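You operate a simulated robot arm through the tools that you are given. There is no shell and no other tool. Be economical: measure what you need, move in short steps, check, and stop when the job is done.

The job below is to be done with a simulated robot arm. You get a single attempt, and the scene is never put back.

TASK
Take the white logger from the top of the valve stack bench and leave it on the bench top behind the proof box. Take the green rag and put it on the top of the shipping bench. Put the white ring from the top of the valve stack bench on the shelf under the stone slab. Put the blue funnel on the top of the teal-backed bench. Put one of the clear beakers from the top of the shipping bench on top of the small blue block. Put the green printed block on the top of the teal-backed bench away on the raised shelf of the teal stand. Put the cream filter element that says "72" from the top deck of the blue trolley on the green mat on the teal-backed bench. Do these in any order. Set down upright: white logger, clear beaker, cream filter element.

The check looks at the end state, three seconds after you hand in, the way a careful person would. Anything else that was tipped, shoved, dropped, spilled or broken makes it a failure.

THE ROBOT
A 6-joint arm with a two-finger gripper on a trunk, on a base that drives. Base frame: it is fixed to the floor where the robot stands at the start and does not move with it; the origin is under the middle of the robot, x ahead of it, y to its left, z up. Units: cm, degrees, N and s.
Its first joint turns from -166.0 to 166.0 degrees. Places, roughly: bench top behind the proof box (50x22 cm) [-188, -66, 80]; blue funnel (9x9x9 cm) [80, -180, 80]; clear beaker [100, -200, 75]; cream filter element [350, -225, 75]; green mat on the teal-backed bench [310, -310, 80]; green printed block [300, -300, 75]; green rag (7x10x4 cm) [50, -30, 80]; raised shelf of the teal stand (46x17 cm) [-178, -120, 88]; shelf under the stone slab [90, 360, 20]; small blue block (6x6x5 cm) [90, -140, 70]; top of the shipping bench [70, -150, 70]; top of the teal-backed bench [310, -330, 80]; white logger [50, 25, 75]; white ring [75, -25, 75]. Payload 3.43 kg.
The tool frame sits at the grasp point between the pads (the TCP): z along the fingers, y along the line on which they close. The tips reach 2 cm beyond it. The gripper opens to 19 cm. The gripper's body begins 24.8 cm behind the TCP.
Orientation is told as [roll, pitch, yaw] about the base's x, y, z axes, in that order, counted from this pose: with the fingers straight down and closing along the base's y, the tool's x points along the base's -x, its y along +y and its z along -z.

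THE INTERFACE
- The arm moves only by the tool send_rows. Its arguments are lists of equal length, an entry for each row: "slide": the shift along the tool's x, y, z in units of 300 mm (1.0 is 300 mm), a list of three; "delta_rot": the turn, a rotation vector about the tool's x, y, z in units of 120 degrees (1.0 is 120 degrees), a list of three; "hand": the finger opening in cm, from 0 to 19. In form: {"slide": [[x, y, z], ...], "delta_rot": [[rx, ry, rz], ...], "hand": [hand, ...]}. A call has 1 to 10 rows; each row is the pose to reach, as a shift and turn from the pose commanded when the call began, along the tool's axes at that moment. A call with a number of a shift or a turn outside -1 to 1 is refused whole. A row lasts 0.2 s, in which the tool goes at most 5 cm and 8.6 degrees; a call with a longer step from one row to the next is refused whole, and so is a gripper value outside its range. Where a pose cannot be reached the arm comes as near as it can. A force on the tool above 40 N (or 10 N above the force at the start of the call, whichever is more), or a blocked arm, ends the call early, and 0.2 s more pass. The fingers move at their own pace (about 4.5 cm/s each) and stop on an object; they squeeze with about 28 N. The grip force told is the motor's: it shows also when the fingers shut on nothing. Time passes only in rows, and 0.2 s behind the last, so rows that repeat a pose let the fingers close. It gives the time, the measured TCP pose, the force on the tool (base axes), the opening and the grip force at its end, in the units of the frame above (readings bear some noise), with the torque about the TCP (base axes, N m) and any sound that the robot's microphone picked up.
- Cameras (640 x 400 px; columns grow to the right, rows downward): "scene" is now at [1.81, 15.65, 129.23]; the picture's right is [-0.50, -0.87, -0.00], its down [-0.51, 0.29, -0.81] and it looks along [0.70, -0.40, -0.59] (base axes); focal length 249 px, centre (320, 200). "wrist" rides on the gripper at [7, -0.8, -28.8] in the tool frame; the picture's right is [0.12, 0.99, 0.00], its down [-0.96, 0.12, -0.25] and it looks along [-0.25, 0.03, 0.97] (tool axes); focal length 261 px, centre (320, 200). There is no depth. A picture from a camera that has moved, and an enlarged one, comes with that camera's place and axes in the base frame and with its lens.
- capture(camera): a new picture of that camera. No time passes.
- raise_lower(by): slides the trunk up (or, below 0, down) by that many cm; the arm and the scene camera ride with it, the base frame stays. It gives what a move gives, with no picture.
- steer(legs): drives the robot by 1 to 6 legs, each [ahead, turn to the left] in cm and degrees, along the robot's own axes; the way and the turn of a leg run together, so that a leg with both is an arc; at most 150 cm and 180 degrees a leg. The arm and the cameras ride along, it lands a little off, and it stops where it bumps. It gives what a move gives.
- aim_head(pan, tilt): turns the head with the scene camera to pan (to the left, within 155 degrees either way) and tilt (down, from -29 to 69), counted from straight ahead of the robot. It gives what a move gives.
- enlarge(camera, box): a new picture of the part [left, top, right, bottom] of that camera's present view, enlarged. No time passes.
- job_done(): hands the job in; it is judged then, once.

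Go step by step. Nothing tells you exact positions but the pictures and the camera data: compare them with the known pose of the tool, close in by small moves and look again before you grip or let go. The budget is 207 turns and 184 pictures, counting those below and the enlarged ones. Unless the task says otherwise, let go and move clear before handing in.

The tools are called after "Emit:" by a JSON object that holds its "api" and its "payload". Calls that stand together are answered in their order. send_rows: Moves the arm, as the interface text tells. Its arguments: {"type":"object","properties":{"slide":{"type":"array"},"delta_rot":{"type":"array"},"hand":{"type":"array"}},"required":["slide","delta_rot","hand"]} The other tools are called the same way: raise_lower (by) slides the trunk up or down; steer (legs) drives the base; aim_head (pan, tilt) turns the head that bears the scene camera; capture (camera) takes a picture; enlarge (camera, box) takes an enlarged picture of a part of a camera's view; job_done () hands the job in.

At the start:

```text
clock: 0.0
tool_pos: [39.02, -71.15, 104.22]
tool_rot: [-0.1, 0.0, 0.0]
wrist_force: [0.3, -0.1, 0.5]
torque: [-0.01, 0.0, 0.0]
grip_width: 18.99
finger_force: 0.0
trunk travel left (down, up): [-10.0, 14.0]
robot x, y, heading: [0.07, 0.04, 0.3]
head pan, tilt: [-29.9, 36.1]
```

scene: 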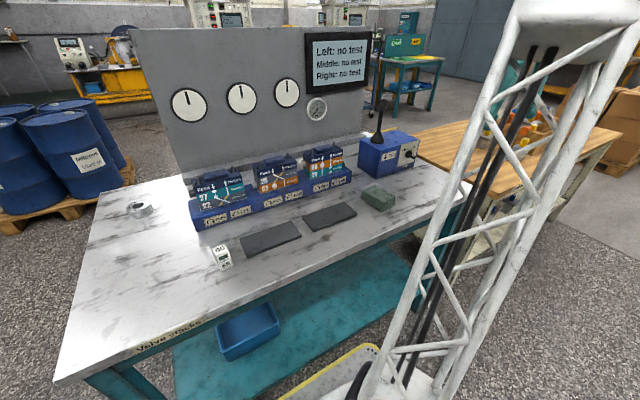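
wrist: 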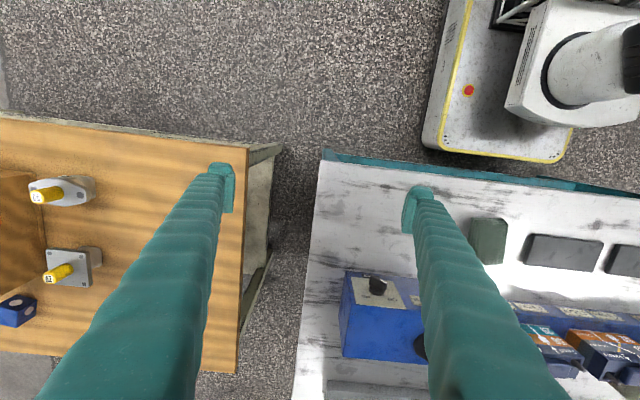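

I see the valve stack bench ahead with the logger, rag and perhaps the ring. I'll look closer and look around before moving.

Emit:
{"api": "enlarge", "payload": {"camera": "scene", "box": [100, 130, 440, 342]}}

Emit:
{"api": "aim_head", "payload": {"pan": -75, "tilt": 25}}

Emit:
{"api": "capture", "payload": {"camera": "scene"}}

Emit:
{"api": "aim_head", "payload": {"pan": 60, "tilt": 20}}

Emit:
{"api": "capture", "payload": {"camera": "scene"}}

Emit:
{"api": "aim_head", "payload": {"pan": 150, "tilt": 20}}

Emit:
{"api": "capture", "payload": {"camera": "scene"}}

Emit:
{"api": "aim_head", "payload": {"pan": -150, "tilt": 20}}

Emit:
{"api": "capture", "payload": {"camera": "scene"}}

```text
1.88 times, centred on (270, 236) of scene
camera zoom: at [1.81, 15.65, 129.23], right [-0.5, -0.87, 0.0], down [-0.51, 0.29, -0.81], along [0.7, -0.4, -0.59], focal length 469 px, centre (414, 132)
```

zoom: 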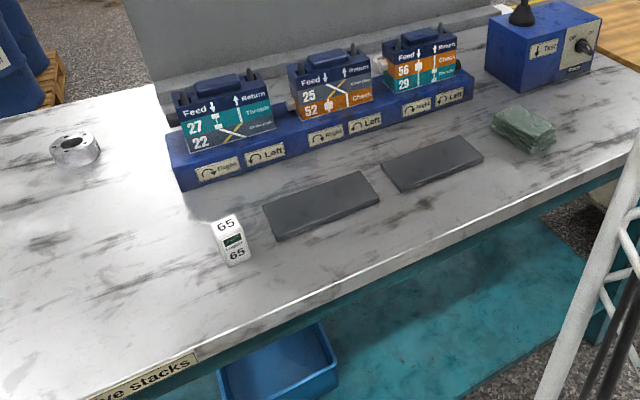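

```text
clock: 1.1
tool_pos: [39.18, -71.15, 104.19]
tool_rot: [-0.1, 0.0, 0.0]
wrist_force: [0.6, 0.5, -0.2]
torque: [0.0, -0.01, 0.0]
grip_width: 18.98
finger_force: 0.0
trunk travel left (down, up): [-10.0, 14.0]
robot x, y, heading: [0.46, -0.05, 0.1]
head pan, tilt: [-75.0, 25.0]
```

```text
180 pictures are left
camera scene: at [-3.38, 11.11, 130.97], right [-0.97, -0.26, 0.0], down [-0.11, 0.41, -0.91], along [0.24, -0.88, -0.42], focal length 249 px, centre (320, 200)
```

scene: 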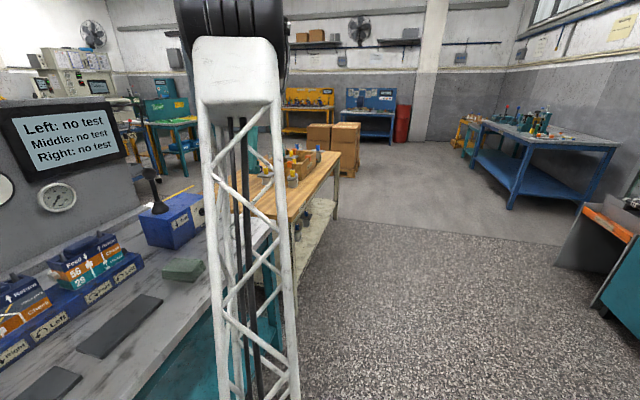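

```text
clock: 3.3
tool_pos: [38.95, -71.12, 104.21]
tool_rot: [0.0, 0.0, 0.0]
wrist_force: [-0.5, -0.1, -0.2]
torque: [-0.02, 0.01, 0.0]
grip_width: 19.02
finger_force: 0.0
trunk travel left (down, up): [-10.0, 14.0]
robot x, y, heading: [0.01, 0.13, -0.3]
head pan, tilt: [60.0, 20.0]
```

```text
179 pictures are left
camera scene: at [-1.12, 28.07, 131.78], right [0.87, -0.5, 0.0], down [-0.17, -0.3, -0.94], along [0.47, 0.81, -0.34], focal length 249 px, centre (320, 200)
```

scene: 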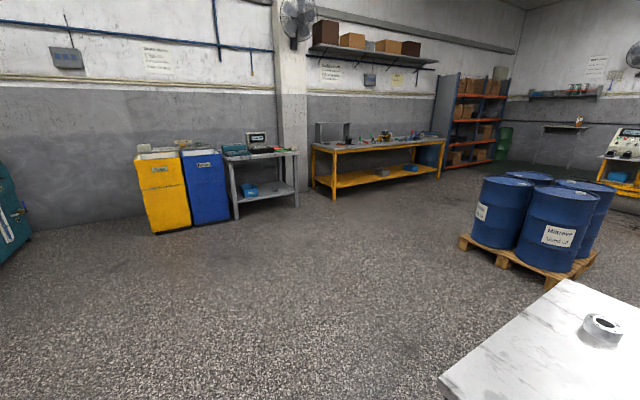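

```text
clock: 5.0
tool_pos: [39.06, -71.07, 104.12]
tool_rot: [0.0, 0.0, 0.0]
wrist_force: [0.8, 0.1, -0.3]
torque: [0.0, 0.01, -0.01]
grip_width: 19.0
finger_force: 0.0
trunk travel left (down, up): [-10.0, 14.0]
robot x, y, heading: [0.16, -0.03, 0.0]
head pan, tilt: [150.0, 20.0]
```

```text
178 pictures are left
camera scene: at [-13.84, 24.67, 131.78], right [0.5, 0.87, 0.0], down [0.3, -0.17, -0.94], along [-0.81, 0.47, -0.34], focal length 249 px, centre (320, 200)
```

scene: 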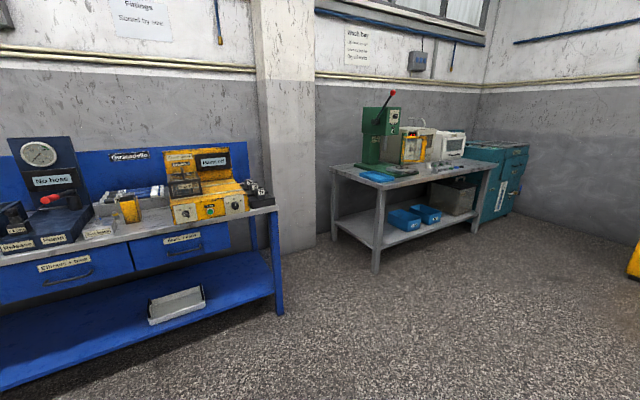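

```text
clock: 9.0
tool_pos: [39.0, -71.06, 104.23]
tool_rot: [0.0, 0.0, 0.1]
wrist_force: [-0.5, -0.1, 1.2]
torque: [-0.02, -0.01, 0.0]
grip_width: 19.02
finger_force: 0.1
trunk travel left (down, up): [-10.0, 14.0]
robot x, y, heading: [0.14, 0.26, 0.0]
head pan, tilt: [-150.0, 20.0]
```

```text
177 pictures are left
camera scene: at [-13.84, 15.35, 131.78], right [-0.5, 0.87, 0.0], down [0.3, 0.17, -0.94], along [-0.81, -0.47, -0.34], focal length 249 px, centre (320, 200)
```

scene: 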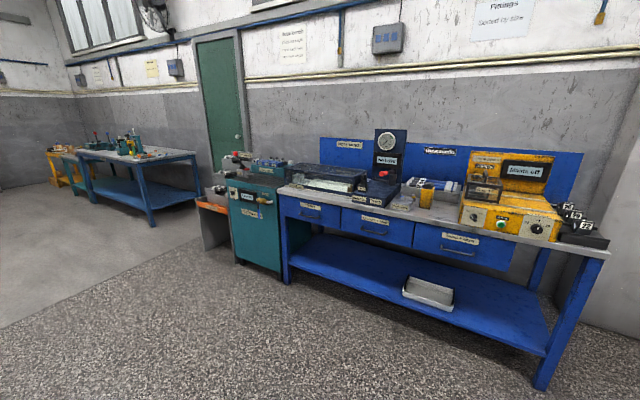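

The ring seems to be at about [91, 36], the logger at [53, 16] and the rag at [54, -38]. I'll move the wrist over the rag and check it with the wrist camera.

Emit:
{"api": "send_rows", "payload": {"slide": [[-0.04, 0.12, 0], [-0.08, 0.24, 0], [-0.12, 0.36, 0], [-0.16, 0.48, 0], [-0.2, 0.6, 0], [-0.24, 0.72, 0], [-0.27, 0.84, 0], [-0.3, 0.96, 0], [-0.3, 1.0, 0]], "delta_rot": [[0, 0, 0], [0, 0, 0], [0, 0, 0], [0, 0, 0], [0, 0, 0], [0, 0, 0], [0, 0, 0], [0, 0, 0], [0, 0, 0]], "hand": [19, 19, 19, 19, 19, 19, 19, 19, 19]}}

Emit:
{"api": "capture", "payload": {"camera": "wrist"}}

Emit:
{"api": "aim_head", "payload": {"pan": -15, "tilt": 40}}

Emit:
{"api": "capture", "payload": {"camera": "scene"}}

```text
clock: 11.0
tool_pos: [48.04, -41.01, 104.18]
tool_rot: [0.0, 0.0, 0.1]
wrist_force: [-1.0, -0.4, 0.3]
torque: [0.02, 0.0, -0.04]
grip_width: 19.0
finger_force: 0.1
trunk travel left (down, up): [-10.0, 14.0]
robot x, y, heading: [0.25, -0.26, 0.1]
head pan, tilt: [-150.0, 20.0]
```

```text
176 pictures are left
camera wrist: at [40.86, -41.73, 132.8], right [-0.12, 0.99, 0.0], down [0.96, 0.12, 0.25], along [0.25, 0.03, -0.97], focal length 261 px, centre (320, 200)
```

wrist: 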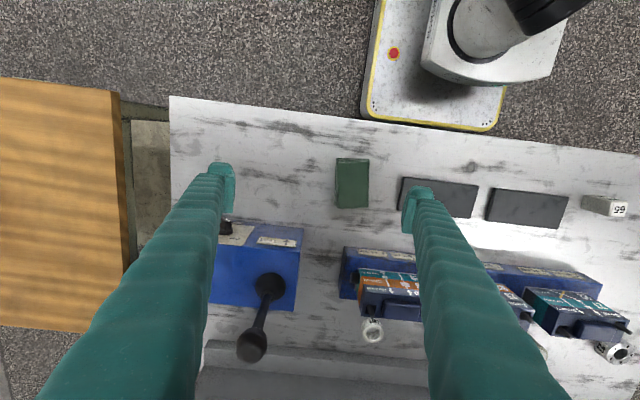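

```text
clock: 13.2
tool_pos: [47.98, -41.22, 104.04]
tool_rot: [0.0, 0.0, 0.0]
wrist_force: [-0.5, -0.4, -0.8]
torque: [0.0, -0.01, 0.01]
grip_width: 19.0
finger_force: 0.1
trunk travel left (down, up): [-10.0, 14.0]
robot x, y, heading: [0.28, 0.36, 0.0]
head pan, tilt: [-15.0, 40.0]
```

```text
175 pictures are left
camera scene: at [2.43, 17.83, 128.64], right [-0.26, -0.97, 0.0], down [-0.62, 0.17, -0.77], along [0.74, -0.2, -0.64], focal length 249 px, centre (320, 200)
```

scene: 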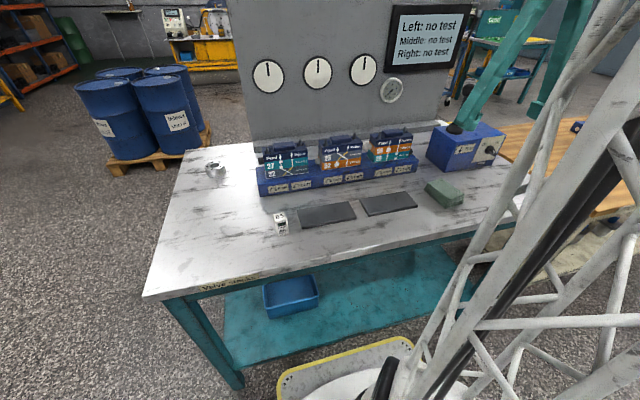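

A second small white ring lies behind the valve stack, between it and the panel. I'll enlarge it.

Emit:
{"api": "enlarge", "payload": {"camera": "wrist", "box": [330, 280, 420, 350]}}

Emit:
{"api": "enlarge", "payload": {"camera": "wrist", "box": [550, 310, 640, 380]}}

Emit:
{"api": "enlarge", "payload": {"camera": "wrist", "box": [310, 140, 640, 346]}}

```text
5.71 times, centred on (375, 315) of wrist
camera zoom: at [40.85, -41.75, 132.81], right [-0.12, 0.99, 0.0], down [0.96, 0.12, 0.25], along [0.25, 0.03, -0.97], focal length 1489 px, centre (6, -457)
```

zoom: 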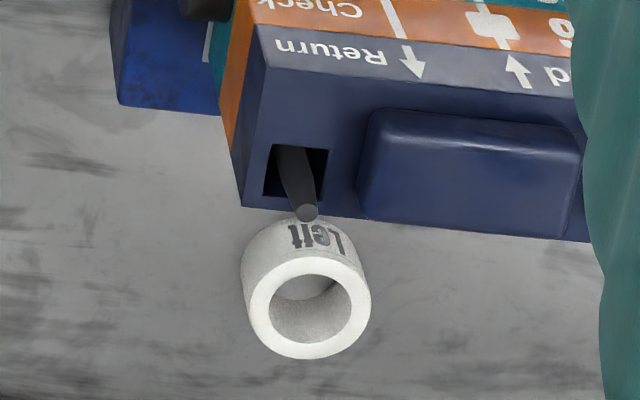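

```text
5.71 times, centred on (595, 345) of wrist
camera zoom: at [40.85, -41.75, 132.81], right [-0.12, 0.99, 0.0], down [0.96, 0.12, 0.25], along [0.25, 0.03, -0.97], focal length 1489 px, centre (-1251, -629)
```

zoom: 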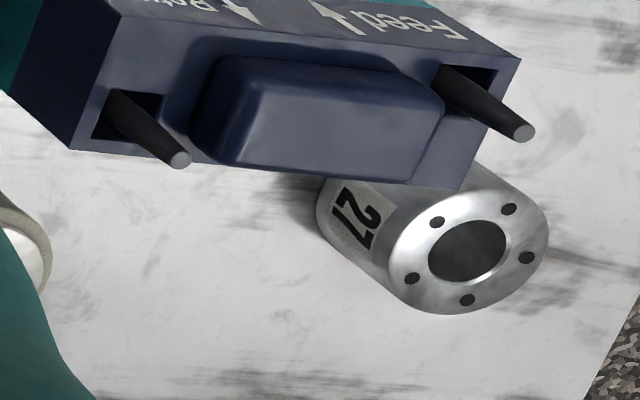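

```text
1.94 times, centred on (475, 243) of wrist
camera zoom: at [40.85, -41.75, 132.81], right [-0.12, 0.99, 0.0], down [0.96, 0.12, 0.25], along [0.25, 0.03, -0.97], focal length 506 px, centre (19, 117)
```

zoom: 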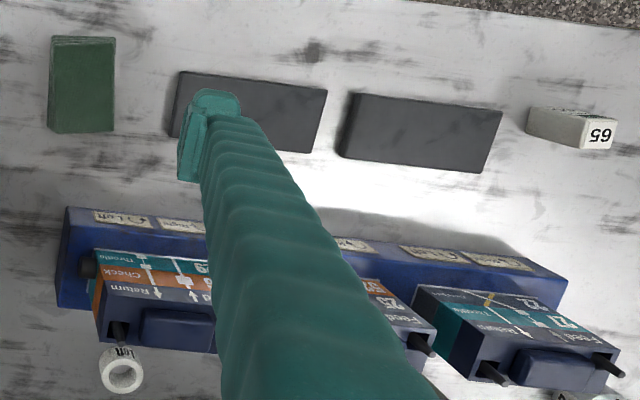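

There may be more than one white ring behind the stack, so I'll shift the wrist left to see them.

Emit:
{"api": "send_rows", "payload": {"slide": [[0, 0.15, 0], [0, 0.3, 0], [0, 0.45, 0], [0, 0.6, 0], [0, 0.75, 0], [0, 0.9, 0]], "delta_rot": [[0, 0, 0], [0, 0, 0], [0, 0, 0], [0, 0, 0], [0, 0, 0], [0, 0, 0]], "hand": [19, 19, 19, 19, 19, 19]}}

Emit:
{"api": "capture", "payload": {"camera": "wrist"}}

Emit:
{"api": "enlarge", "payload": {"camera": "wrist", "box": [230, 220, 430, 345]}}

```text
clock: 14.6
tool_pos: [48.03, -13.98, 104.19]
tool_rot: [0.0, 0.0, 0.0]
wrist_force: [-0.4, 0.5, 0.5]
torque: [0.08, 0.05, -0.01]
grip_width: 18.99
finger_force: 0.0
trunk travel left (down, up): [-10.0, 14.0]
robot x, y, heading: [-0.17, -0.04, -0.0]
head pan, tilt: [-15.0, 40.0]
```

```text
171 pictures are left
camera wrist: at [40.91, -14.77, 132.91], right [-0.12, 0.99, 0.0], down [0.96, 0.12, 0.25], along [0.25, 0.03, -0.97], focal length 261 px, centre (320, 200)
```

wrist: 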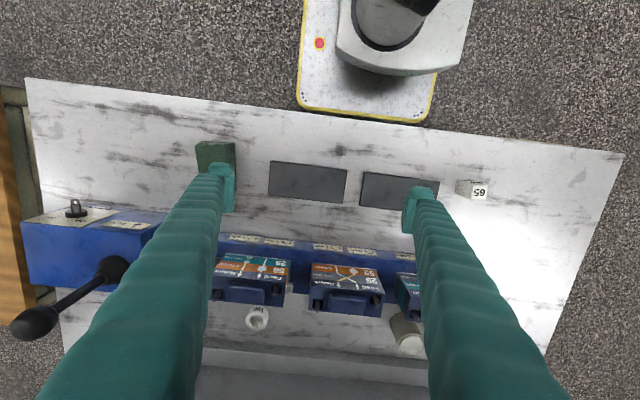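

```text
3.20 times, centred on (330, 282) of wrist
camera zoom: at [40.91, -14.77, 132.91], right [-0.12, 0.99, 0.0], down [0.96, 0.12, 0.25], along [0.25, 0.03, -0.97], focal length 834 px, centre (288, -64)
```

zoom: 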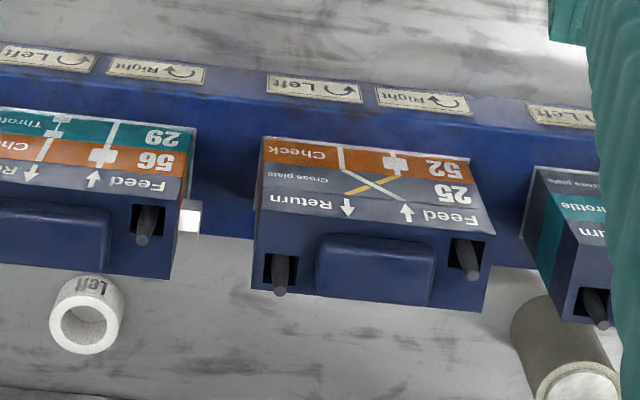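

The white ring is the one marked "Left" at about [88, -24]; the other is a gray filter. First I move above the rag, estimated at [50.5, -34].

Emit:
{"api": "send_rows", "payload": {"slide": [[-0.02, -0.15, 0], [-0.04, -0.3, 0.05], [-0.06, -0.45, 0.15], [-0.08, -0.6, 0.25], [-0.083, -0.667, 0.38], [-0.083, -0.667, 0.47]], "delta_rot": [[0, 0, 0], [0, 0, 0], [0, 0, 0], [0, 0, 0], [0, 0, 0], [0, 0, 0]], "hand": [14, 14, 14, 14, 14, 14]}}

Emit:
{"api": "capture", "payload": {"camera": "wrist"}}

Emit:
{"api": "capture", "payload": {"camera": "scene"}}

```text
refused: row 3 steps farther than a row can; nothing moved
```

```text
169 pictures are left
camera wrist: at [40.91, -14.77, 132.91], right [-0.12, 0.99, 0.0], down [0.96, 0.12, 0.25], along [0.25, 0.03, -0.97], focal length 261 px, centre (320, 200)
```

wrist: 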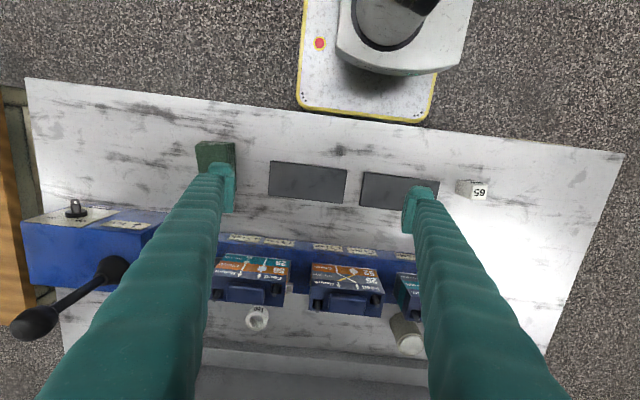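

```text
168 pictures are left
camera scene: at [2.45, 17.81, 128.64], right [-0.26, -0.97, 0.0], down [-0.62, 0.17, -0.77], along [0.74, -0.2, -0.64], focal length 249 px, centre (320, 200)
```

scene: 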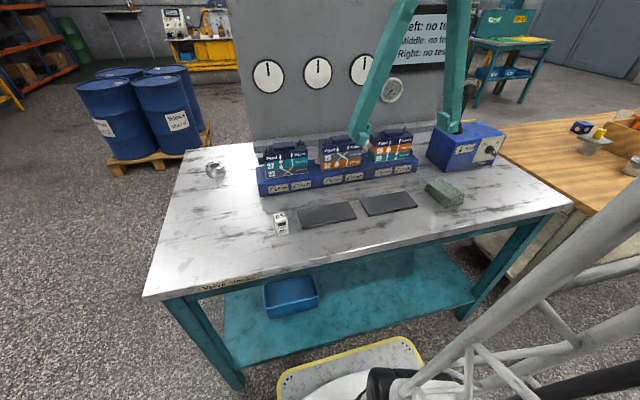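

One step was too long, so I repeat the move with shorter ones.

Emit:
{"api": "send_rows", "payload": {"slide": [[-0.02, -0.15, 0], [-0.04, -0.3, 0.02], [-0.06, -0.43, 0.1], [-0.08, -0.55, 0.2], [-0.083, -0.64, 0.32], [-0.083, -0.667, 0.44]], "delta_rot": [[0, 0, 0], [0, 0, 0], [0, 0, 0], [0, 0, 0], [0, 0, 0], [0, 0, 0]], "hand": [14, 14, 14, 14, 14, 14]}}

Emit:
{"api": "capture", "payload": {"camera": "wrist"}}

Emit:
{"api": "capture", "payload": {"camera": "scene"}}

```text
clock: 16.0
tool_pos: [50.46, -34.01, 90.86]
tool_rot: [0.0, 0.0, 0.1]
wrist_force: [-0.3, 0.9, 0.9]
torque: [-0.07, -0.05, -0.02]
grip_width: 13.99
finger_force: 0.1
trunk travel left (down, up): [-10.0, 14.0]
robot x, y, heading: [0.13, -0.09, 0.1]
head pan, tilt: [-15.0, 40.0]
```

```text
167 pictures are left
camera wrist: at [43.36, -34.83, 119.59], right [-0.12, 0.99, 0.0], down [0.96, 0.12, 0.25], along [0.25, 0.03, -0.97], focal length 261 px, centre (320, 200)
```

wrist: 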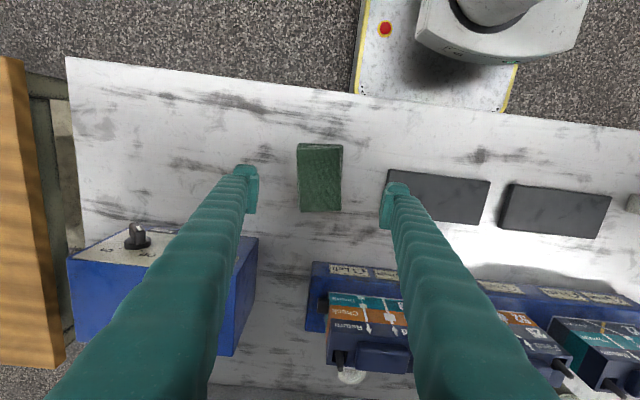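

```text
166 pictures are left
camera scene: at [2.42, 17.85, 128.64], right [-0.26, -0.97, 0.0], down [-0.62, 0.17, -0.77], along [0.74, -0.2, -0.64], focal length 249 px, centre (320, 200)
```

scene: 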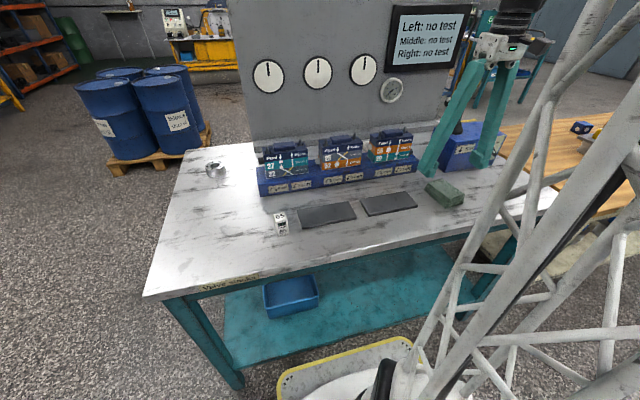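

The rag is centred under the tool. I go down towards the bench in small steps.

Emit:
{"api": "send_rows", "payload": {"slide": [[0, 0, 0.12], [0, 0, 0.24], [0, 0, 0.36], [0, 0, 0.4], [0, 0, 0.42], [0, 0, 0.44], [0, 0, 0.46], [0, 0, 0.48]], "delta_rot": [[0, 0, 0], [0, 0, 0], [0, 0, 0], [0, 0, 0], [0, 0, 0], [0, 0, 0], [0, 0, 0], [0, 0, 0]], "hand": [14, 14, 14, 14, 14, 14, 14, 14]}}

Emit:
{"api": "capture", "payload": {"camera": "wrist"}}

Emit:
{"api": "enlarge", "payload": {"camera": "scene", "box": [380, 140, 540, 240]}}

```text
clock: 16.8
tool_pos: [50.43, -34.28, 81.39]
tool_rot: [-0.2, -0.2, 0.1]
wrist_force: [-7.5, -3.2, 26.0]
torque: [2.1, 0.13, 0.77]
grip_width: 14.14
finger_force: 0.9
trunk travel left (down, up): [-10.0, 14.0]
robot x, y, heading: [0.09, -0.28, 0.0]
head pan, tilt: [-15.0, 40.0]
stopped in row 4: the force on the tool passed its limit at 103 N (the readings are from after the stop); the commanded pose is now the measured one
```

```text
165 pictures are left
camera wrist: at [43.21, -34.9, 110.06], right [-0.12, 0.99, 0.0], down [0.96, 0.12, 0.25], along [0.25, 0.03, -0.97], focal length 261 px, centre (320, 200)
```

wrist: 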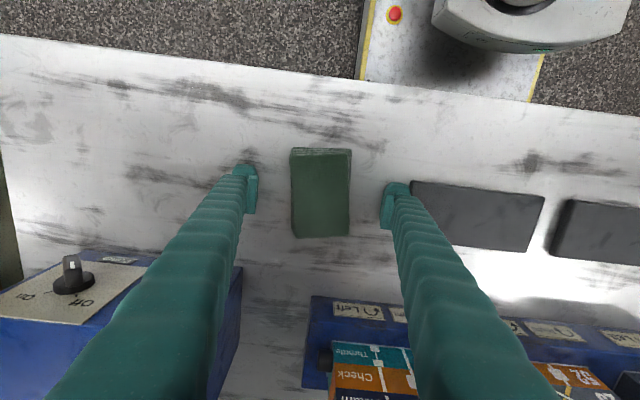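

```text
4.00 times, centred on (460, 190) of scene
camera zoom: at [2.38, 17.85, 128.68], right [-0.26, -0.97, 0.0], down [-0.62, 0.17, -0.77], along [0.74, -0.2, -0.64], focal length 996 px, centre (-240, 240)
```

zoom: 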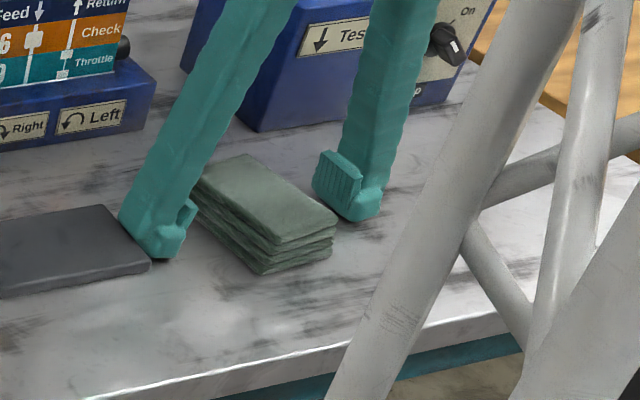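

The left finger seems to have met the dark mat's edge. I rise 2 cm, narrow to 9 cm and go down again gently.

Emit:
{"api": "send_rows", "payload": {"slide": [[0, 0, -0.08], [0, 0, -0.08], [0, 0, -0.08], [0, 0, 0.0], [0, 0, 0.02], [0, 0, 0.04], [0, 0, 0.06], [0, 0, 0.08], [0, 0, 0.1]], "delta_rot": [[0, 0, 0], [0, 0, 0], [0, 0, 0], [0, 0, 0], [0, 0, 0], [0, 0, 0], [0, 0, 0], [0, 0, 0], [0, 0, 0]], "hand": [10, 10, 10, 10, 10, 10, 10, 10, 10]}}

```text
clock: 17.9
tool_pos: [50.59, -34.18, 81.76]
tool_rot: [-0.1, -0.2, 0.0]
wrist_force: [-5.5, -0.5, 13.8]
torque: [0.85, 0.12, 0.39]
grip_width: 10.09
finger_force: 0.9
trunk travel left (down, up): [-10.0, 14.0]
robot x, y, heading: [0.49, 0.0, -0.0]
head pan, tilt: [-15.0, 40.0]
stopped in row 5: the force on the tool passed its limit at 127 N (the readings are from after the stop); the commanded pose is now the measured one
```

The bench top is at about z 79.6. I close on the rag at z 82 and lift.

Emit:
{"api": "send_rows", "payload": {"slide": [[0, 0, -0.012], [0, 0, -0.012], [0, 0, -0.012], [0, 0, -0.012], [0, 0, -0.012], [0, 0, -0.012], [0, 0, -0.012]], "delta_rot": [[0, 0, 0], [0, 0, 0], [0, 0, 0], [0, 0, 0], [0, 0, 0], [0, 0, 0], [0, 0, 0]], "hand": [6, 5, 4, 3, 3, 3, 3]}}

Emit:
{"api": "send_rows", "payload": {"slide": [[0, 0, -0.1], [0, 0, -0.25], [0, 0, -0.4], [0, 0, -0.55], [0, 0, -0.7], [0, 0, -0.8]], "delta_rot": [[0, 0, 0], [0, 0, 0], [0, 0, 0], [0, 0, 0], [0, 0, 0], [0, 0, 0]], "hand": [3, 3, 3, 3, 3, 3]}}

Emit:
{"api": "capture", "payload": {"camera": "wrist"}}

```text
clock: 19.5
tool_pos: [50.55, -34.2, 82.1]
tool_rot: [-0.1, -0.3, 0.0]
wrist_force: [0.8, 0.9, 0.6]
torque: [0.02, -0.03, 0.05]
grip_width: 6.55
finger_force: 27.9
trunk travel left (down, up): [-10.0, 14.0]
robot x, y, heading: [-0.06, -0.17, -0.1]
head pan, tilt: [-15.0, 40.0]
```

```text
clock: 20.9
tool_pos: [50.41, -34.2, 106.2]
tool_rot: [-0.1, -0.3, 0.0]
wrist_force: [0.7, -0.4, -1.4]
torque: [0.03, -0.01, -0.01]
grip_width: 6.55
finger_force: 28.7
trunk travel left (down, up): [-10.0, 14.0]
robot x, y, heading: [-0.3, 0.2, -0.1]
head pan, tilt: [-15.0, 40.0]
```

```text
163 pictures are left
camera wrist: at [43.23, -34.9, 134.88], right [-0.12, 0.99, 0.0], down [0.96, 0.12, 0.25], along [0.25, 0.03, -0.97], focal length 261 px, centre (320, 200)
```

wrist: 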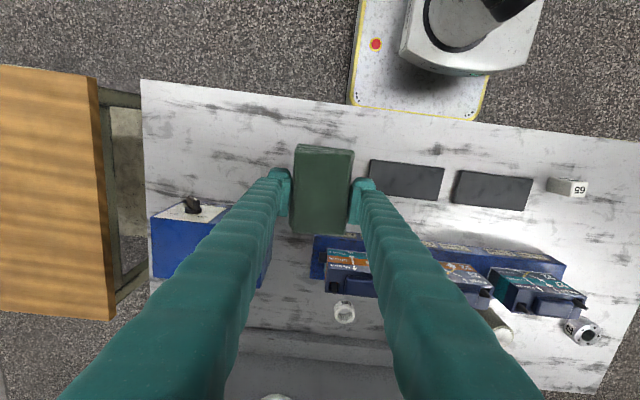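

The rag is held. I drive round to face the shipping bench: back off, turn right, go 100 cm and turn left.

Emit:
{"api": "steer", "payload": {"legs": [[-50, 0], [0, -90], [100, 0], [0, 90]]}}

Emit:
{"api": "aim_head", "payload": {"pan": -10, "tilt": 35}}

Emit:
{"api": "capture", "payload": {"camera": "scene"}}

Emit:
{"api": "capture", "payload": {"camera": "wrist"}}

```text
clock: 36.5
tool_pos: [5.16, -130.21, 106.16]
tool_rot: [-0.1, -0.2, 2.9]
wrist_force: [-0.2, 0.5, 0.7]
torque: [0.03, -0.03, 0.02]
grip_width: 6.49
finger_force: 27.9
trunk travel left (down, up): [-10.0, 14.0]
robot x, y, heading: [-46.63, -98.72, 2.9]
head pan, tilt: [-15.0, 40.0]
```

```text
clock: 37.2
tool_pos: [5.04, -130.19, 106.09]
tool_rot: [0.0, -0.3, 2.9]
wrist_force: [0.5, -0.5, -1.3]
torque: [0.01, -0.02, 0.0]
grip_width: 6.47
finger_force: 28.3
trunk travel left (down, up): [-10.0, 14.0]
robot x, y, heading: [-47.02, -98.59, 3.1]
head pan, tilt: [-10.0, 35.0]
```

```text
162 pictures are left
camera scene: at [-44.95, -79.94, 129.39], right [-0.12, -0.99, 0.0], down [-0.57, 0.07, -0.82], along [0.81, -0.1, -0.57], focal length 249 px, centre (320, 200)
```

scene: 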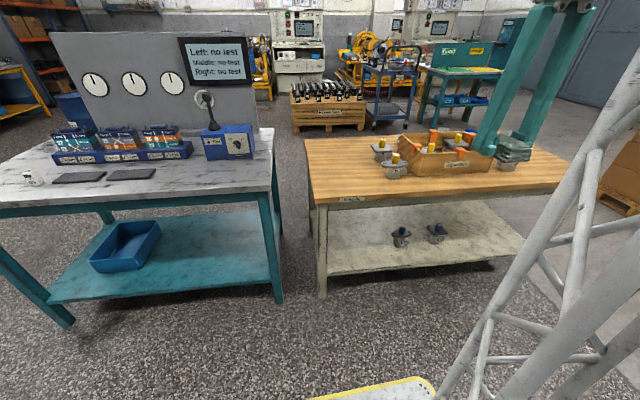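

```text
161 pictures are left
camera wrist: at [-1.98, -131.2, 134.84], right [-0.17, 0.99, 0.0], down [0.95, 0.16, 0.25], along [0.25, 0.04, -0.97], focal length 261 px, centre (320, 200)
```

wrist: 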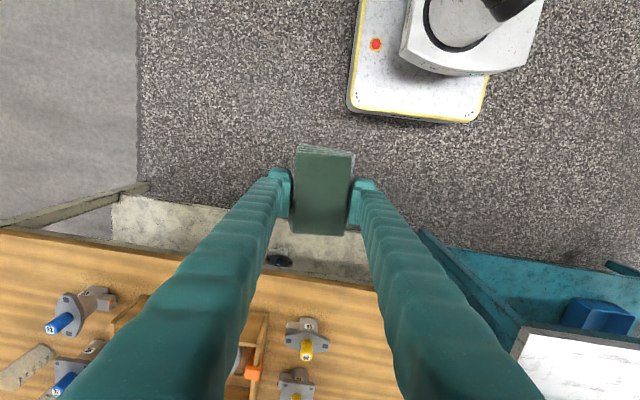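

The shipping bench top starts near x 38 at z about 70, and its front-left corner is free. I drive forward 38 cm and look.

Emit:
{"api": "steer", "payload": {"legs": [[38, -3]]}}

Emit:
{"api": "aim_head", "payload": {"pan": -30, "tilt": 40}}

Emit:
{"api": "capture", "payload": {"camera": "scene"}}

Emit:
{"api": "capture", "payload": {"camera": "wrist"}}

```text
clock: 39.6
tool_pos: [41.35, -131.65, 106.07]
tool_rot: [-0.1, -0.1, 0.1]
wrist_force: [-0.1, -0.5, -0.6]
torque: [0.0, 0.01, 0.0]
grip_width: 6.49
finger_force: 27.6
trunk travel left (down, up): [-10.0, 14.0]
robot x, y, heading: [-9.19, -97.26, 0.3]
head pan, tilt: [-10.0, 35.0]
```

```text
clock: 40.4
tool_pos: [41.41, -131.69, 106.15]
tool_rot: [-0.1, -0.1, -0.1]
wrist_force: [0.3, -0.4, -0.1]
torque: [-0.01, -0.03, -0.03]
grip_width: 6.5
finger_force: 28.1
trunk travel left (down, up): [-10.0, 14.0]
robot x, y, heading: [-8.9, -97.6, -0.1]
head pan, tilt: [-30.0, 40.0]
```

```text
160 pictures are left
camera scene: at [-7.46, -81.78, 128.64], right [-0.5, -0.87, 0.0], down [-0.56, 0.32, -0.77], along [0.66, -0.38, -0.64], focal length 249 px, centre (320, 200)
```

scene: 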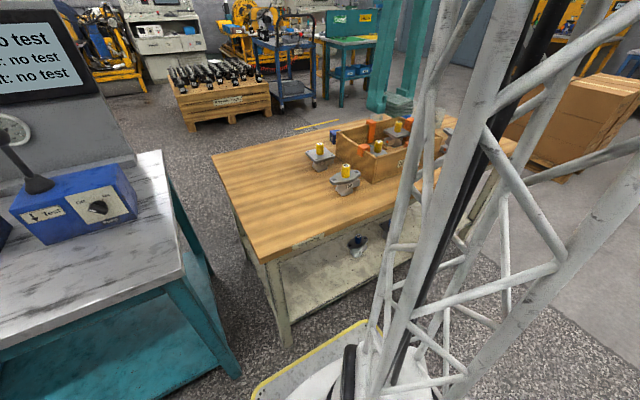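

```text
159 pictures are left
camera wrist: at [34.22, -132.4, 134.85], right [-0.12, 0.99, 0.0], down [0.96, 0.12, 0.25], along [0.25, 0.03, -0.97], focal length 261 px, centre (320, 200)
```

wrist: 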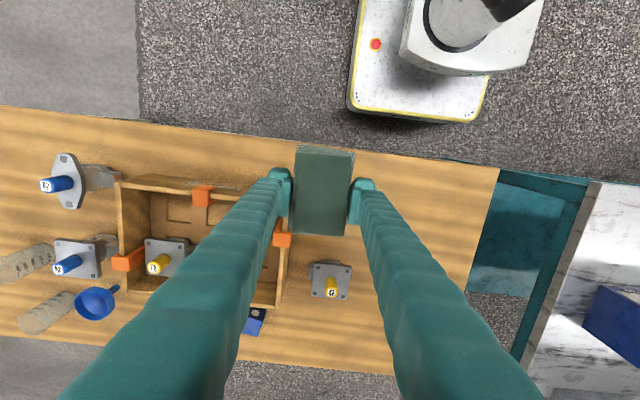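

Free bench is at about [52, -103], right of the left edge. I move the rag there and lower it partway.

Emit:
{"api": "send_rows", "payload": {"slide": [[-0.05, 0.15, 0], [-0.1, 0.3, 0], [-0.15, 0.45, 0], [-0.2, 0.6, 0], [-0.25, 0.75, 0], [-0.31, 0.88, 0.05], [-0.353, 0.957, 0.17], [-0.353, 0.957, 0.33], [-0.353, 0.957, 0.49], [-0.353, 0.957, 0.65]], "delta_rot": [[0, 0, 0], [0, 0, 0], [0, 0, 0], [0, 0, 0], [0, 0, 0], [0, 0, 0], [0, 0, 0], [0, 0, 0], [0, 0, 0], [0, 0, 0]], "hand": [3, 3, 3, 3, 3, 3, 3, 3, 3, 3]}}

Emit:
{"api": "capture", "payload": {"camera": "wrist"}}

Emit:
{"api": "capture", "payload": {"camera": "scene"}}

```text
clock: 42.6
tool_pos: [52.08, -102.66, 86.5]
tool_rot: [0.0, -0.2, 0.1]
wrist_force: [0.3, -0.3, -0.5]
torque: [-0.01, -0.1, 0.03]
grip_width: 6.48
finger_force: 27.5
trunk travel left (down, up): [-10.0, 14.0]
robot x, y, heading: [-9.19, -97.46, 0.2]
head pan, tilt: [-30.0, 40.0]
```

```text
158 pictures are left
camera wrist: at [44.9, -103.41, 115.06], right [-0.12, 0.99, 0.0], down [0.96, 0.12, 0.25], along [0.25, 0.03, -0.97], focal length 261 px, centre (320, 200)
```

wrist: 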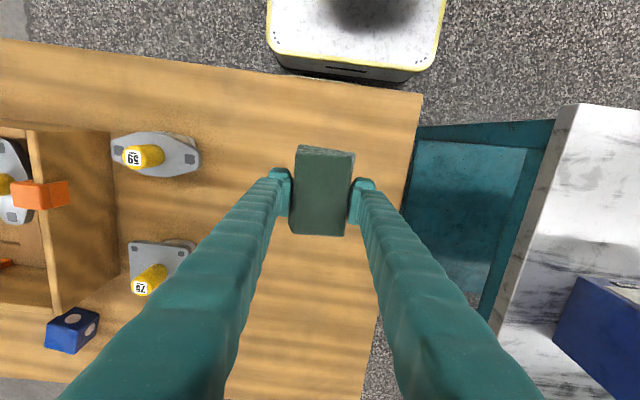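

```text
157 pictures are left
camera scene: at [-7.49, -81.77, 128.64], right [-0.5, -0.87, 0.0], down [-0.56, 0.32, -0.77], along [0.66, -0.38, -0.64], focal length 249 px, centre (320, 200)
```

scene: 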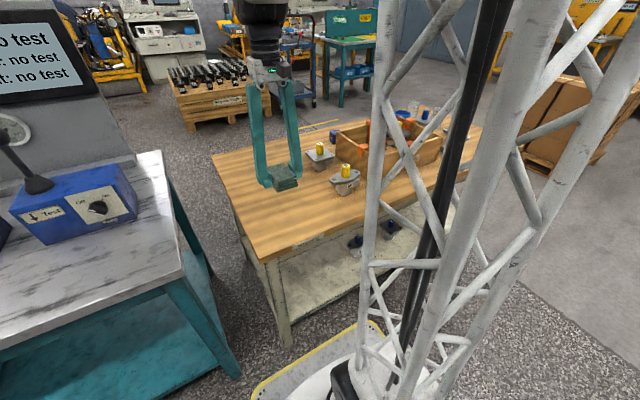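

The rag is over clear bench. I lower it with small steps until contact.

Emit:
{"api": "send_rows", "payload": {"slide": [[0, 0, 0.1], [0, 0, 0.2], [0, 0, 0.27], [0, 0, 0.31], [0, 0, 0.34], [0, 0, 0.36], [0, 0, 0.38], [0, 0, 0.4], [0, 0, 0.42], [0, 0, 0.44]], "delta_rot": [[0, 0, 0], [0, 0, 0], [0, 0, 0], [0, 0, 0], [0, 0, 0], [0, 0, 0], [0, 0, 0], [0, 0, 0], [0, 0, 0], [0, 0, 0]], "hand": [3, 3, 3, 3, 3, 3, 3, 3, 3, 3]}}

Emit:
{"api": "enlarge", "payload": {"camera": "scene", "box": [220, 110, 380, 210]}}

```text
clock: 44.8
tool_pos: [51.95, -103.02, 73.9]
tool_rot: [-0.1, -0.4, 0.0]
wrist_force: [-8.5, 2.8, 30.5]
torque: [0.52, 0.38, 0.05]
grip_width: 6.49
finger_force: 27.5
trunk travel left (down, up): [-10.0, 14.0]
robot x, y, heading: [-9.05, -97.53, 0.2]
head pan, tilt: [-30.0, 40.0]
stopped in row 10: the force on the tool passed its limit at 56 N (the readings are from after the stop); the commanded pose is now the measured one
```

```text
4.00 times, centred on (300, 160) of scene
camera zoom: at [-7.57, -81.76, 128.67], right [-0.5, -0.87, 0.0], down [-0.56, 0.32, -0.77], along [0.66, -0.38, -0.64], focal length 996 px, centre (400, 360)
```

zoom: 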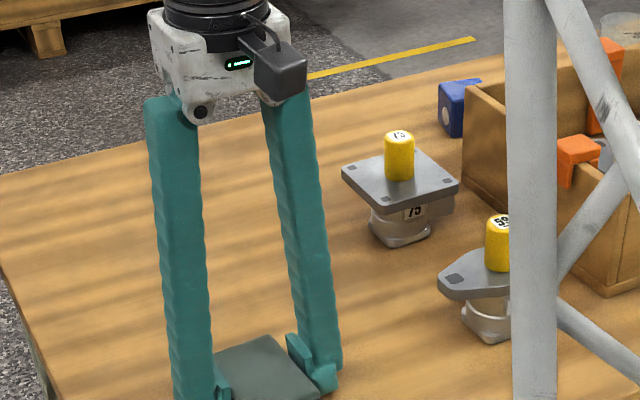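

Contact. I open and rise.

Emit:
{"api": "send_rows", "payload": {"slide": [[0, 0, 0], [0, 0, 0], [0, 0, 0], [0, 0, 0], [0, 0, -0.15], [0, 0, -0.3], [0, 0, -0.45], [0, 0, -0.6], [0, 0, -0.75], [0, 0, -0.9]], "delta_rot": [[0, 0, 0], [0, 0, 0], [0, 0, 0], [0, 0, 0], [0, 0, 0], [0, 0, 0], [0, 0, 0], [0, 0, 0], [0, 0, 0], [0, 0, 0]], "hand": [8, 10, 12, 12, 12, 12, 12, 12, 12, 12]}}

Emit:
{"api": "capture", "payload": {"camera": "wrist"}}

```text
clock: 45.4
tool_pos: [52.2, -103.36, 73.79]
tool_rot: [-0.1, -0.4, 0.1]
wrist_force: [-2.1, -4.0, 11.0]
torque: [0.77, 0.21, 0.14]
grip_width: 9.87
finger_force: 0.0
trunk travel left (down, up): [-10.0, 14.0]
robot x, y, heading: [-9.13, -97.41, 0.0]
head pan, tilt: [-30.0, 40.0]
stopped in row 2: the force on the tool passed its limit at 46 N (the readings are from after the stop); the commanded pose is now the measured one
```

```text
155 pictures are left
camera wrist: at [44.8, -103.94, 102.44], right [-0.12, 0.99, 0.0], down [0.96, 0.12, 0.25], along [0.25, 0.03, -0.97], focal length 261 px, centre (320, 200)
```

wrist: 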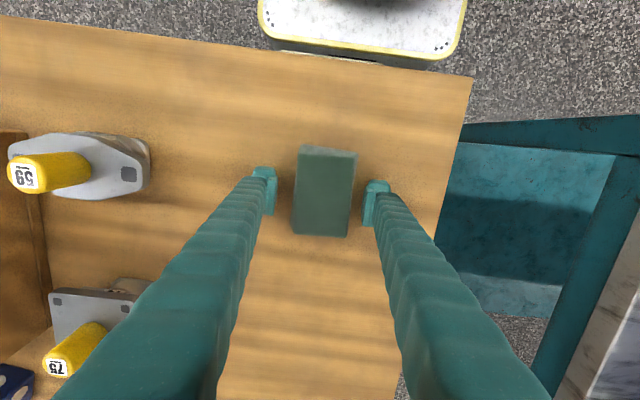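

The rag is free on the bench. I rise and then drive round opposite the beakers, near y -168.

Emit:
{"api": "send_rows", "payload": {"slide": [[0, 0, -0.1], [0, 0, -0.25], [0, 0, -0.4], [0, 0, -0.55], [0, 0, -0.7], [0, 0, -0.85], [0, 0, -1.0], [0, 0, -1.0]], "delta_rot": [[0, 0, 0], [0, 0, 0], [0, 0, 0], [0, 0, 0], [0, 0, 0], [0, 0, 0], [0, 0, 0], [0, 0, 0]], "hand": [12, 12, 12, 12, 12, 12, 12, 12]}}

Emit:
{"api": "steer", "payload": {"legs": [[-40, 0], [0, -90], [70, 0], [0, 90], [20, 0]]}}

Emit:
{"api": "aim_head", "payload": {"pan": 5, "tilt": 35}}

Emit:
{"api": "capture", "payload": {"camera": "scene"}}

Emit:
{"api": "capture", "payload": {"camera": "wrist"}}

```text
clock: 47.2
tool_pos: [51.89, -103.26, 103.95]
tool_rot: [-0.1, -0.4, 0.0]
wrist_force: [-0.7, 0.2, 0.0]
torque: [0.03, 0.04, -0.01]
grip_width: 12.0
finger_force: 0.1
trunk travel left (down, up): [-10.0, 14.0]
robot x, y, heading: [-8.98, -97.36, 0.1]
head pan, tilt: [-30.0, 40.0]
```

```text
clock: 62.3
tool_pos: [31.77, -175.04, 103.76]
tool_rot: [-0.1, -0.3, -1.1]
wrist_force: [-1.0, 0.0, -0.1]
torque: [0.02, -0.03, 0.0]
grip_width: 12.0
finger_force: 0.0
trunk travel left (down, up): [-10.0, 14.0]
robot x, y, heading: [-29.0, -168.58, -1.6]
head pan, tilt: [-30.0, 40.0]
```

```text
clock: 63.3
tool_pos: [31.76, -175.24, 103.77]
tool_rot: [-0.2, -0.4, -1.1]
wrist_force: [0.4, 0.2, 0.4]
torque: [0.02, 0.03, 0.03]
grip_width: 12.02
finger_force: 0.0
trunk travel left (down, up): [-10.0, 14.0]
robot x, y, heading: [-28.93, -168.28, -1.0]
head pan, tilt: [5.0, 35.0]
```

```text
154 pictures are left
camera scene: at [-25.62, -147.53, 129.39], right [0.06, -1.0, 0.0], down [-0.57, -0.04, -0.82], along [0.82, 0.05, -0.57], focal length 249 px, centre (320, 200)
```

scene: 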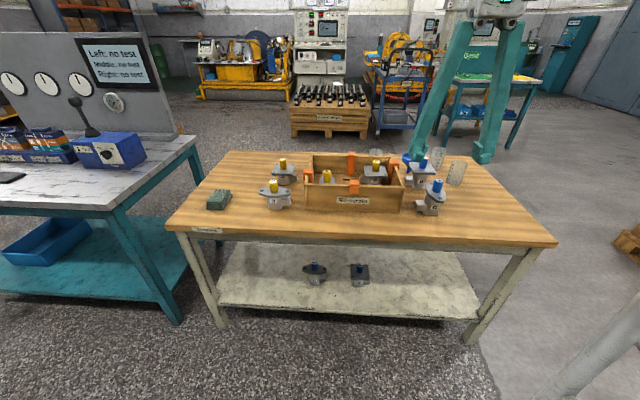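

```text
153 pictures are left
camera wrist: at [24.48, -175.63, 132.46], right [-0.1, 0.99, 0.0], down [0.96, 0.1, 0.25], along [0.25, 0.02, -0.97], focal length 261 px, centre (320, 200)
```

wrist: 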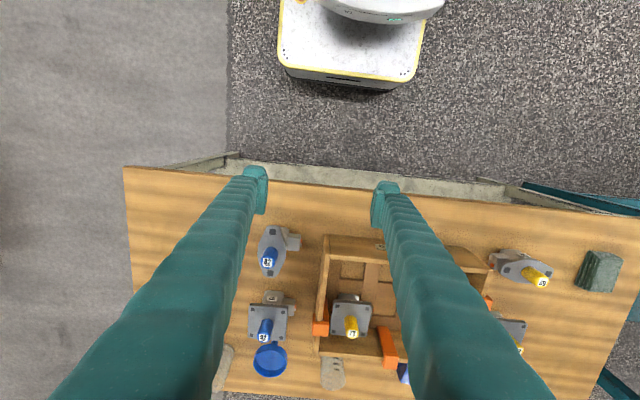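

The beakers stand near the back edge by the blue funnel. I move forward 28 cm.

Emit:
{"api": "steer", "payload": {"legs": [[29, 1]]}}

Emit:
{"api": "aim_head", "payload": {"pan": -5, "tilt": 45}}

Emit:
{"api": "capture", "payload": {"camera": "scene"}}

Emit:
{"api": "capture", "payload": {"camera": "wrist"}}

```text
clock: 65.3
tool_pos: [60.68, -174.79, 103.91]
tool_rot: [-0.2, -0.4, -0.4]
wrist_force: [-0.4, 0.0, 0.4]
torque: [0.02, -0.04, 0.02]
grip_width: 12.02
finger_force: 0.0
trunk travel left (down, up): [-10.0, 14.0]
robot x, y, heading: [-0.3, -168.29, -0.5]
head pan, tilt: [5.0, 35.0]
```

```text
clock: 66.0
tool_pos: [60.65, -174.68, 103.84]
tool_rot: [-0.1, -0.3, -0.2]
wrist_force: [-0.4, -0.5, 0.3]
torque: [0.0, 0.02, -0.03]
grip_width: 12.04
finger_force: 0.1
trunk travel left (down, up): [-10.0, 14.0]
robot x, y, heading: [-0.31, -168.85, -0.6]
head pan, tilt: [-5.0, 45.0]
```

```text
152 pictures are left
camera scene: at [2.14, -149.37, 127.91], right [-0.09, -1.0, 0.0], down [-0.7, 0.07, -0.71], along [0.7, -0.07, -0.71], focal length 249 px, centre (320, 200)
```

scene: 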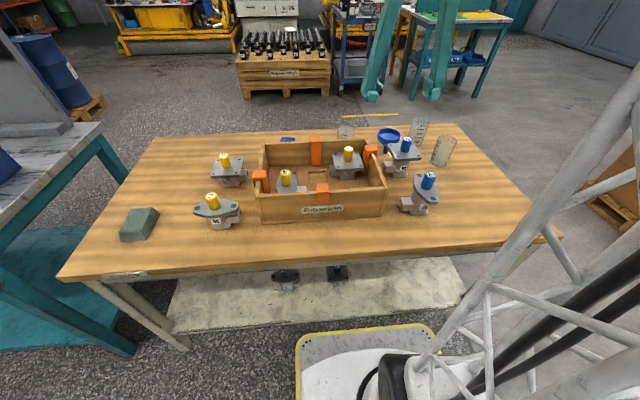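

```text
151 pictures are left
camera wrist: at [53.3, -175.31, 132.47], right [-0.11, 0.99, 0.0], down [0.96, 0.11, 0.25], along [0.25, 0.02, -0.97], focal length 261 px, centre (320, 200)
```

wrist: 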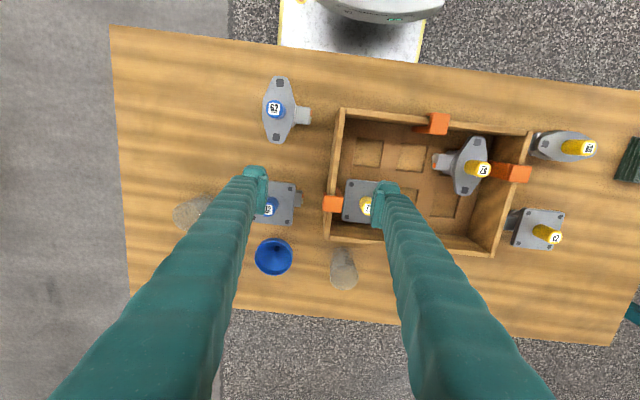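

I can see beakers near [82, -167], [78, -205] and one more, with the funnel at about [82, -183]. I shift the wrist forward and to the left for a clear look at the back row and the blue block.

Emit:
{"api": "send_rows", "payload": {"slide": [[0, 0.15, 0], [-0.05, 0.3, 0], [-0.1, 0.44, 0], [-0.15, 0.58, 0], [-0.2, 0.7, 0]], "delta_rot": [[0, 0, 0], [0, 0, 0], [0, 0, 0], [0, 0, 0], [0, 0, 0]], "hand": [14, 16, 19, 19, 19]}}

Emit:
{"api": "capture", "payload": {"camera": "wrist"}}

Emit:
{"api": "enlarge", "payload": {"camera": "scene", "box": [240, 90, 480, 240]}}

```text
clock: 67.2
tool_pos: [66.68, -153.88, 103.87]
tool_rot: [-0.2, -0.4, -0.3]
wrist_force: [-0.3, -0.8, -0.3]
torque: [0.12, -0.07, 0.02]
grip_width: 18.98
finger_force: 0.0
trunk travel left (down, up): [-10.0, 14.0]
robot x, y, heading: [-0.19, -168.56, -0.6]
head pan, tilt: [-5.0, 45.0]
```

```text
150 pictures are left
camera wrist: at [59.41, -154.5, 132.56], right [-0.11, 0.99, 0.0], down [0.96, 0.11, 0.25], along [0.25, 0.02, -0.97], focal length 261 px, centre (320, 200)
```

wrist: 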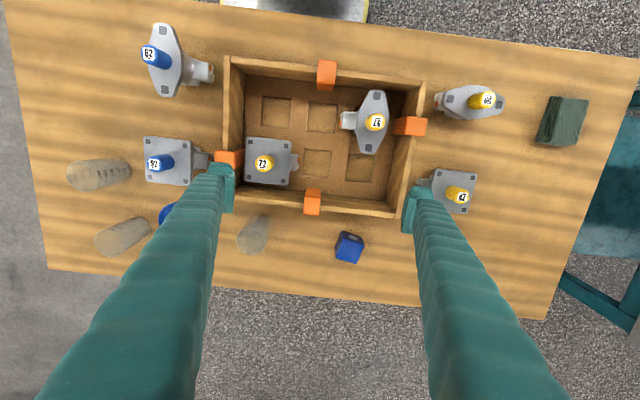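

```text
2.67 times, centred on (360, 165) of scene
camera zoom: at [2.11, -149.4, 127.91], right [-0.1, -1.0, 0.0], down [-0.7, 0.07, -0.71], along [0.7, -0.07, -0.71], focal length 664 px, centre (213, 293)
```

zoom: 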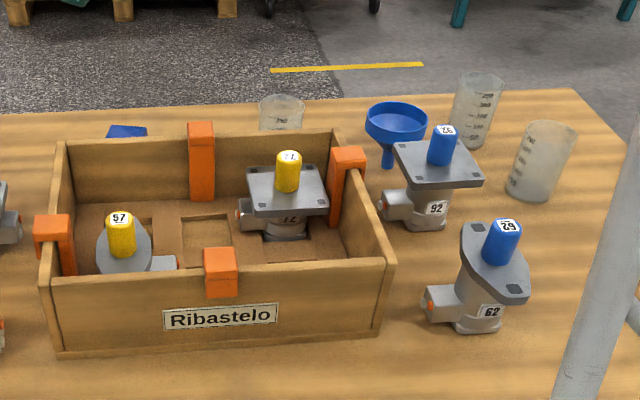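

Emit:
{"api": "enlarge", "payload": {"camera": "wrist", "box": [210, 180, 410, 305]}}

Emit:
{"api": "enlarge", "payload": {"camera": "wrist", "box": [40, 140, 240, 265]}}

```text
3.20 times, centred on (310, 242) of wrist
camera zoom: at [59.41, -154.5, 132.56], right [-0.11, 0.99, 0.0], down [0.96, 0.11, 0.25], along [0.25, 0.02, -0.97], focal length 834 px, centre (352, 64)
```

zoom: 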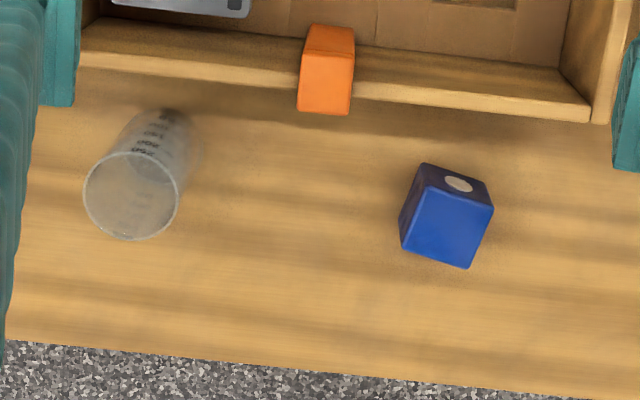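

```text
3.20 times, centred on (140, 202) of wrist
camera zoom: at [59.41, -154.5, 132.56], right [-0.11, 0.99, 0.0], down [0.96, 0.11, 0.25], along [0.25, 0.02, -0.97], focal length 834 px, centre (896, 192)
```

zoom: 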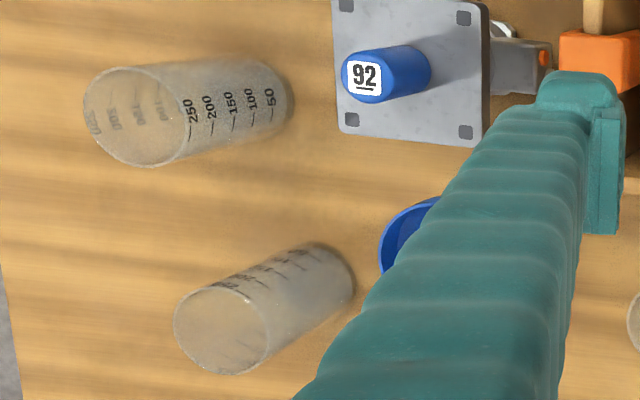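

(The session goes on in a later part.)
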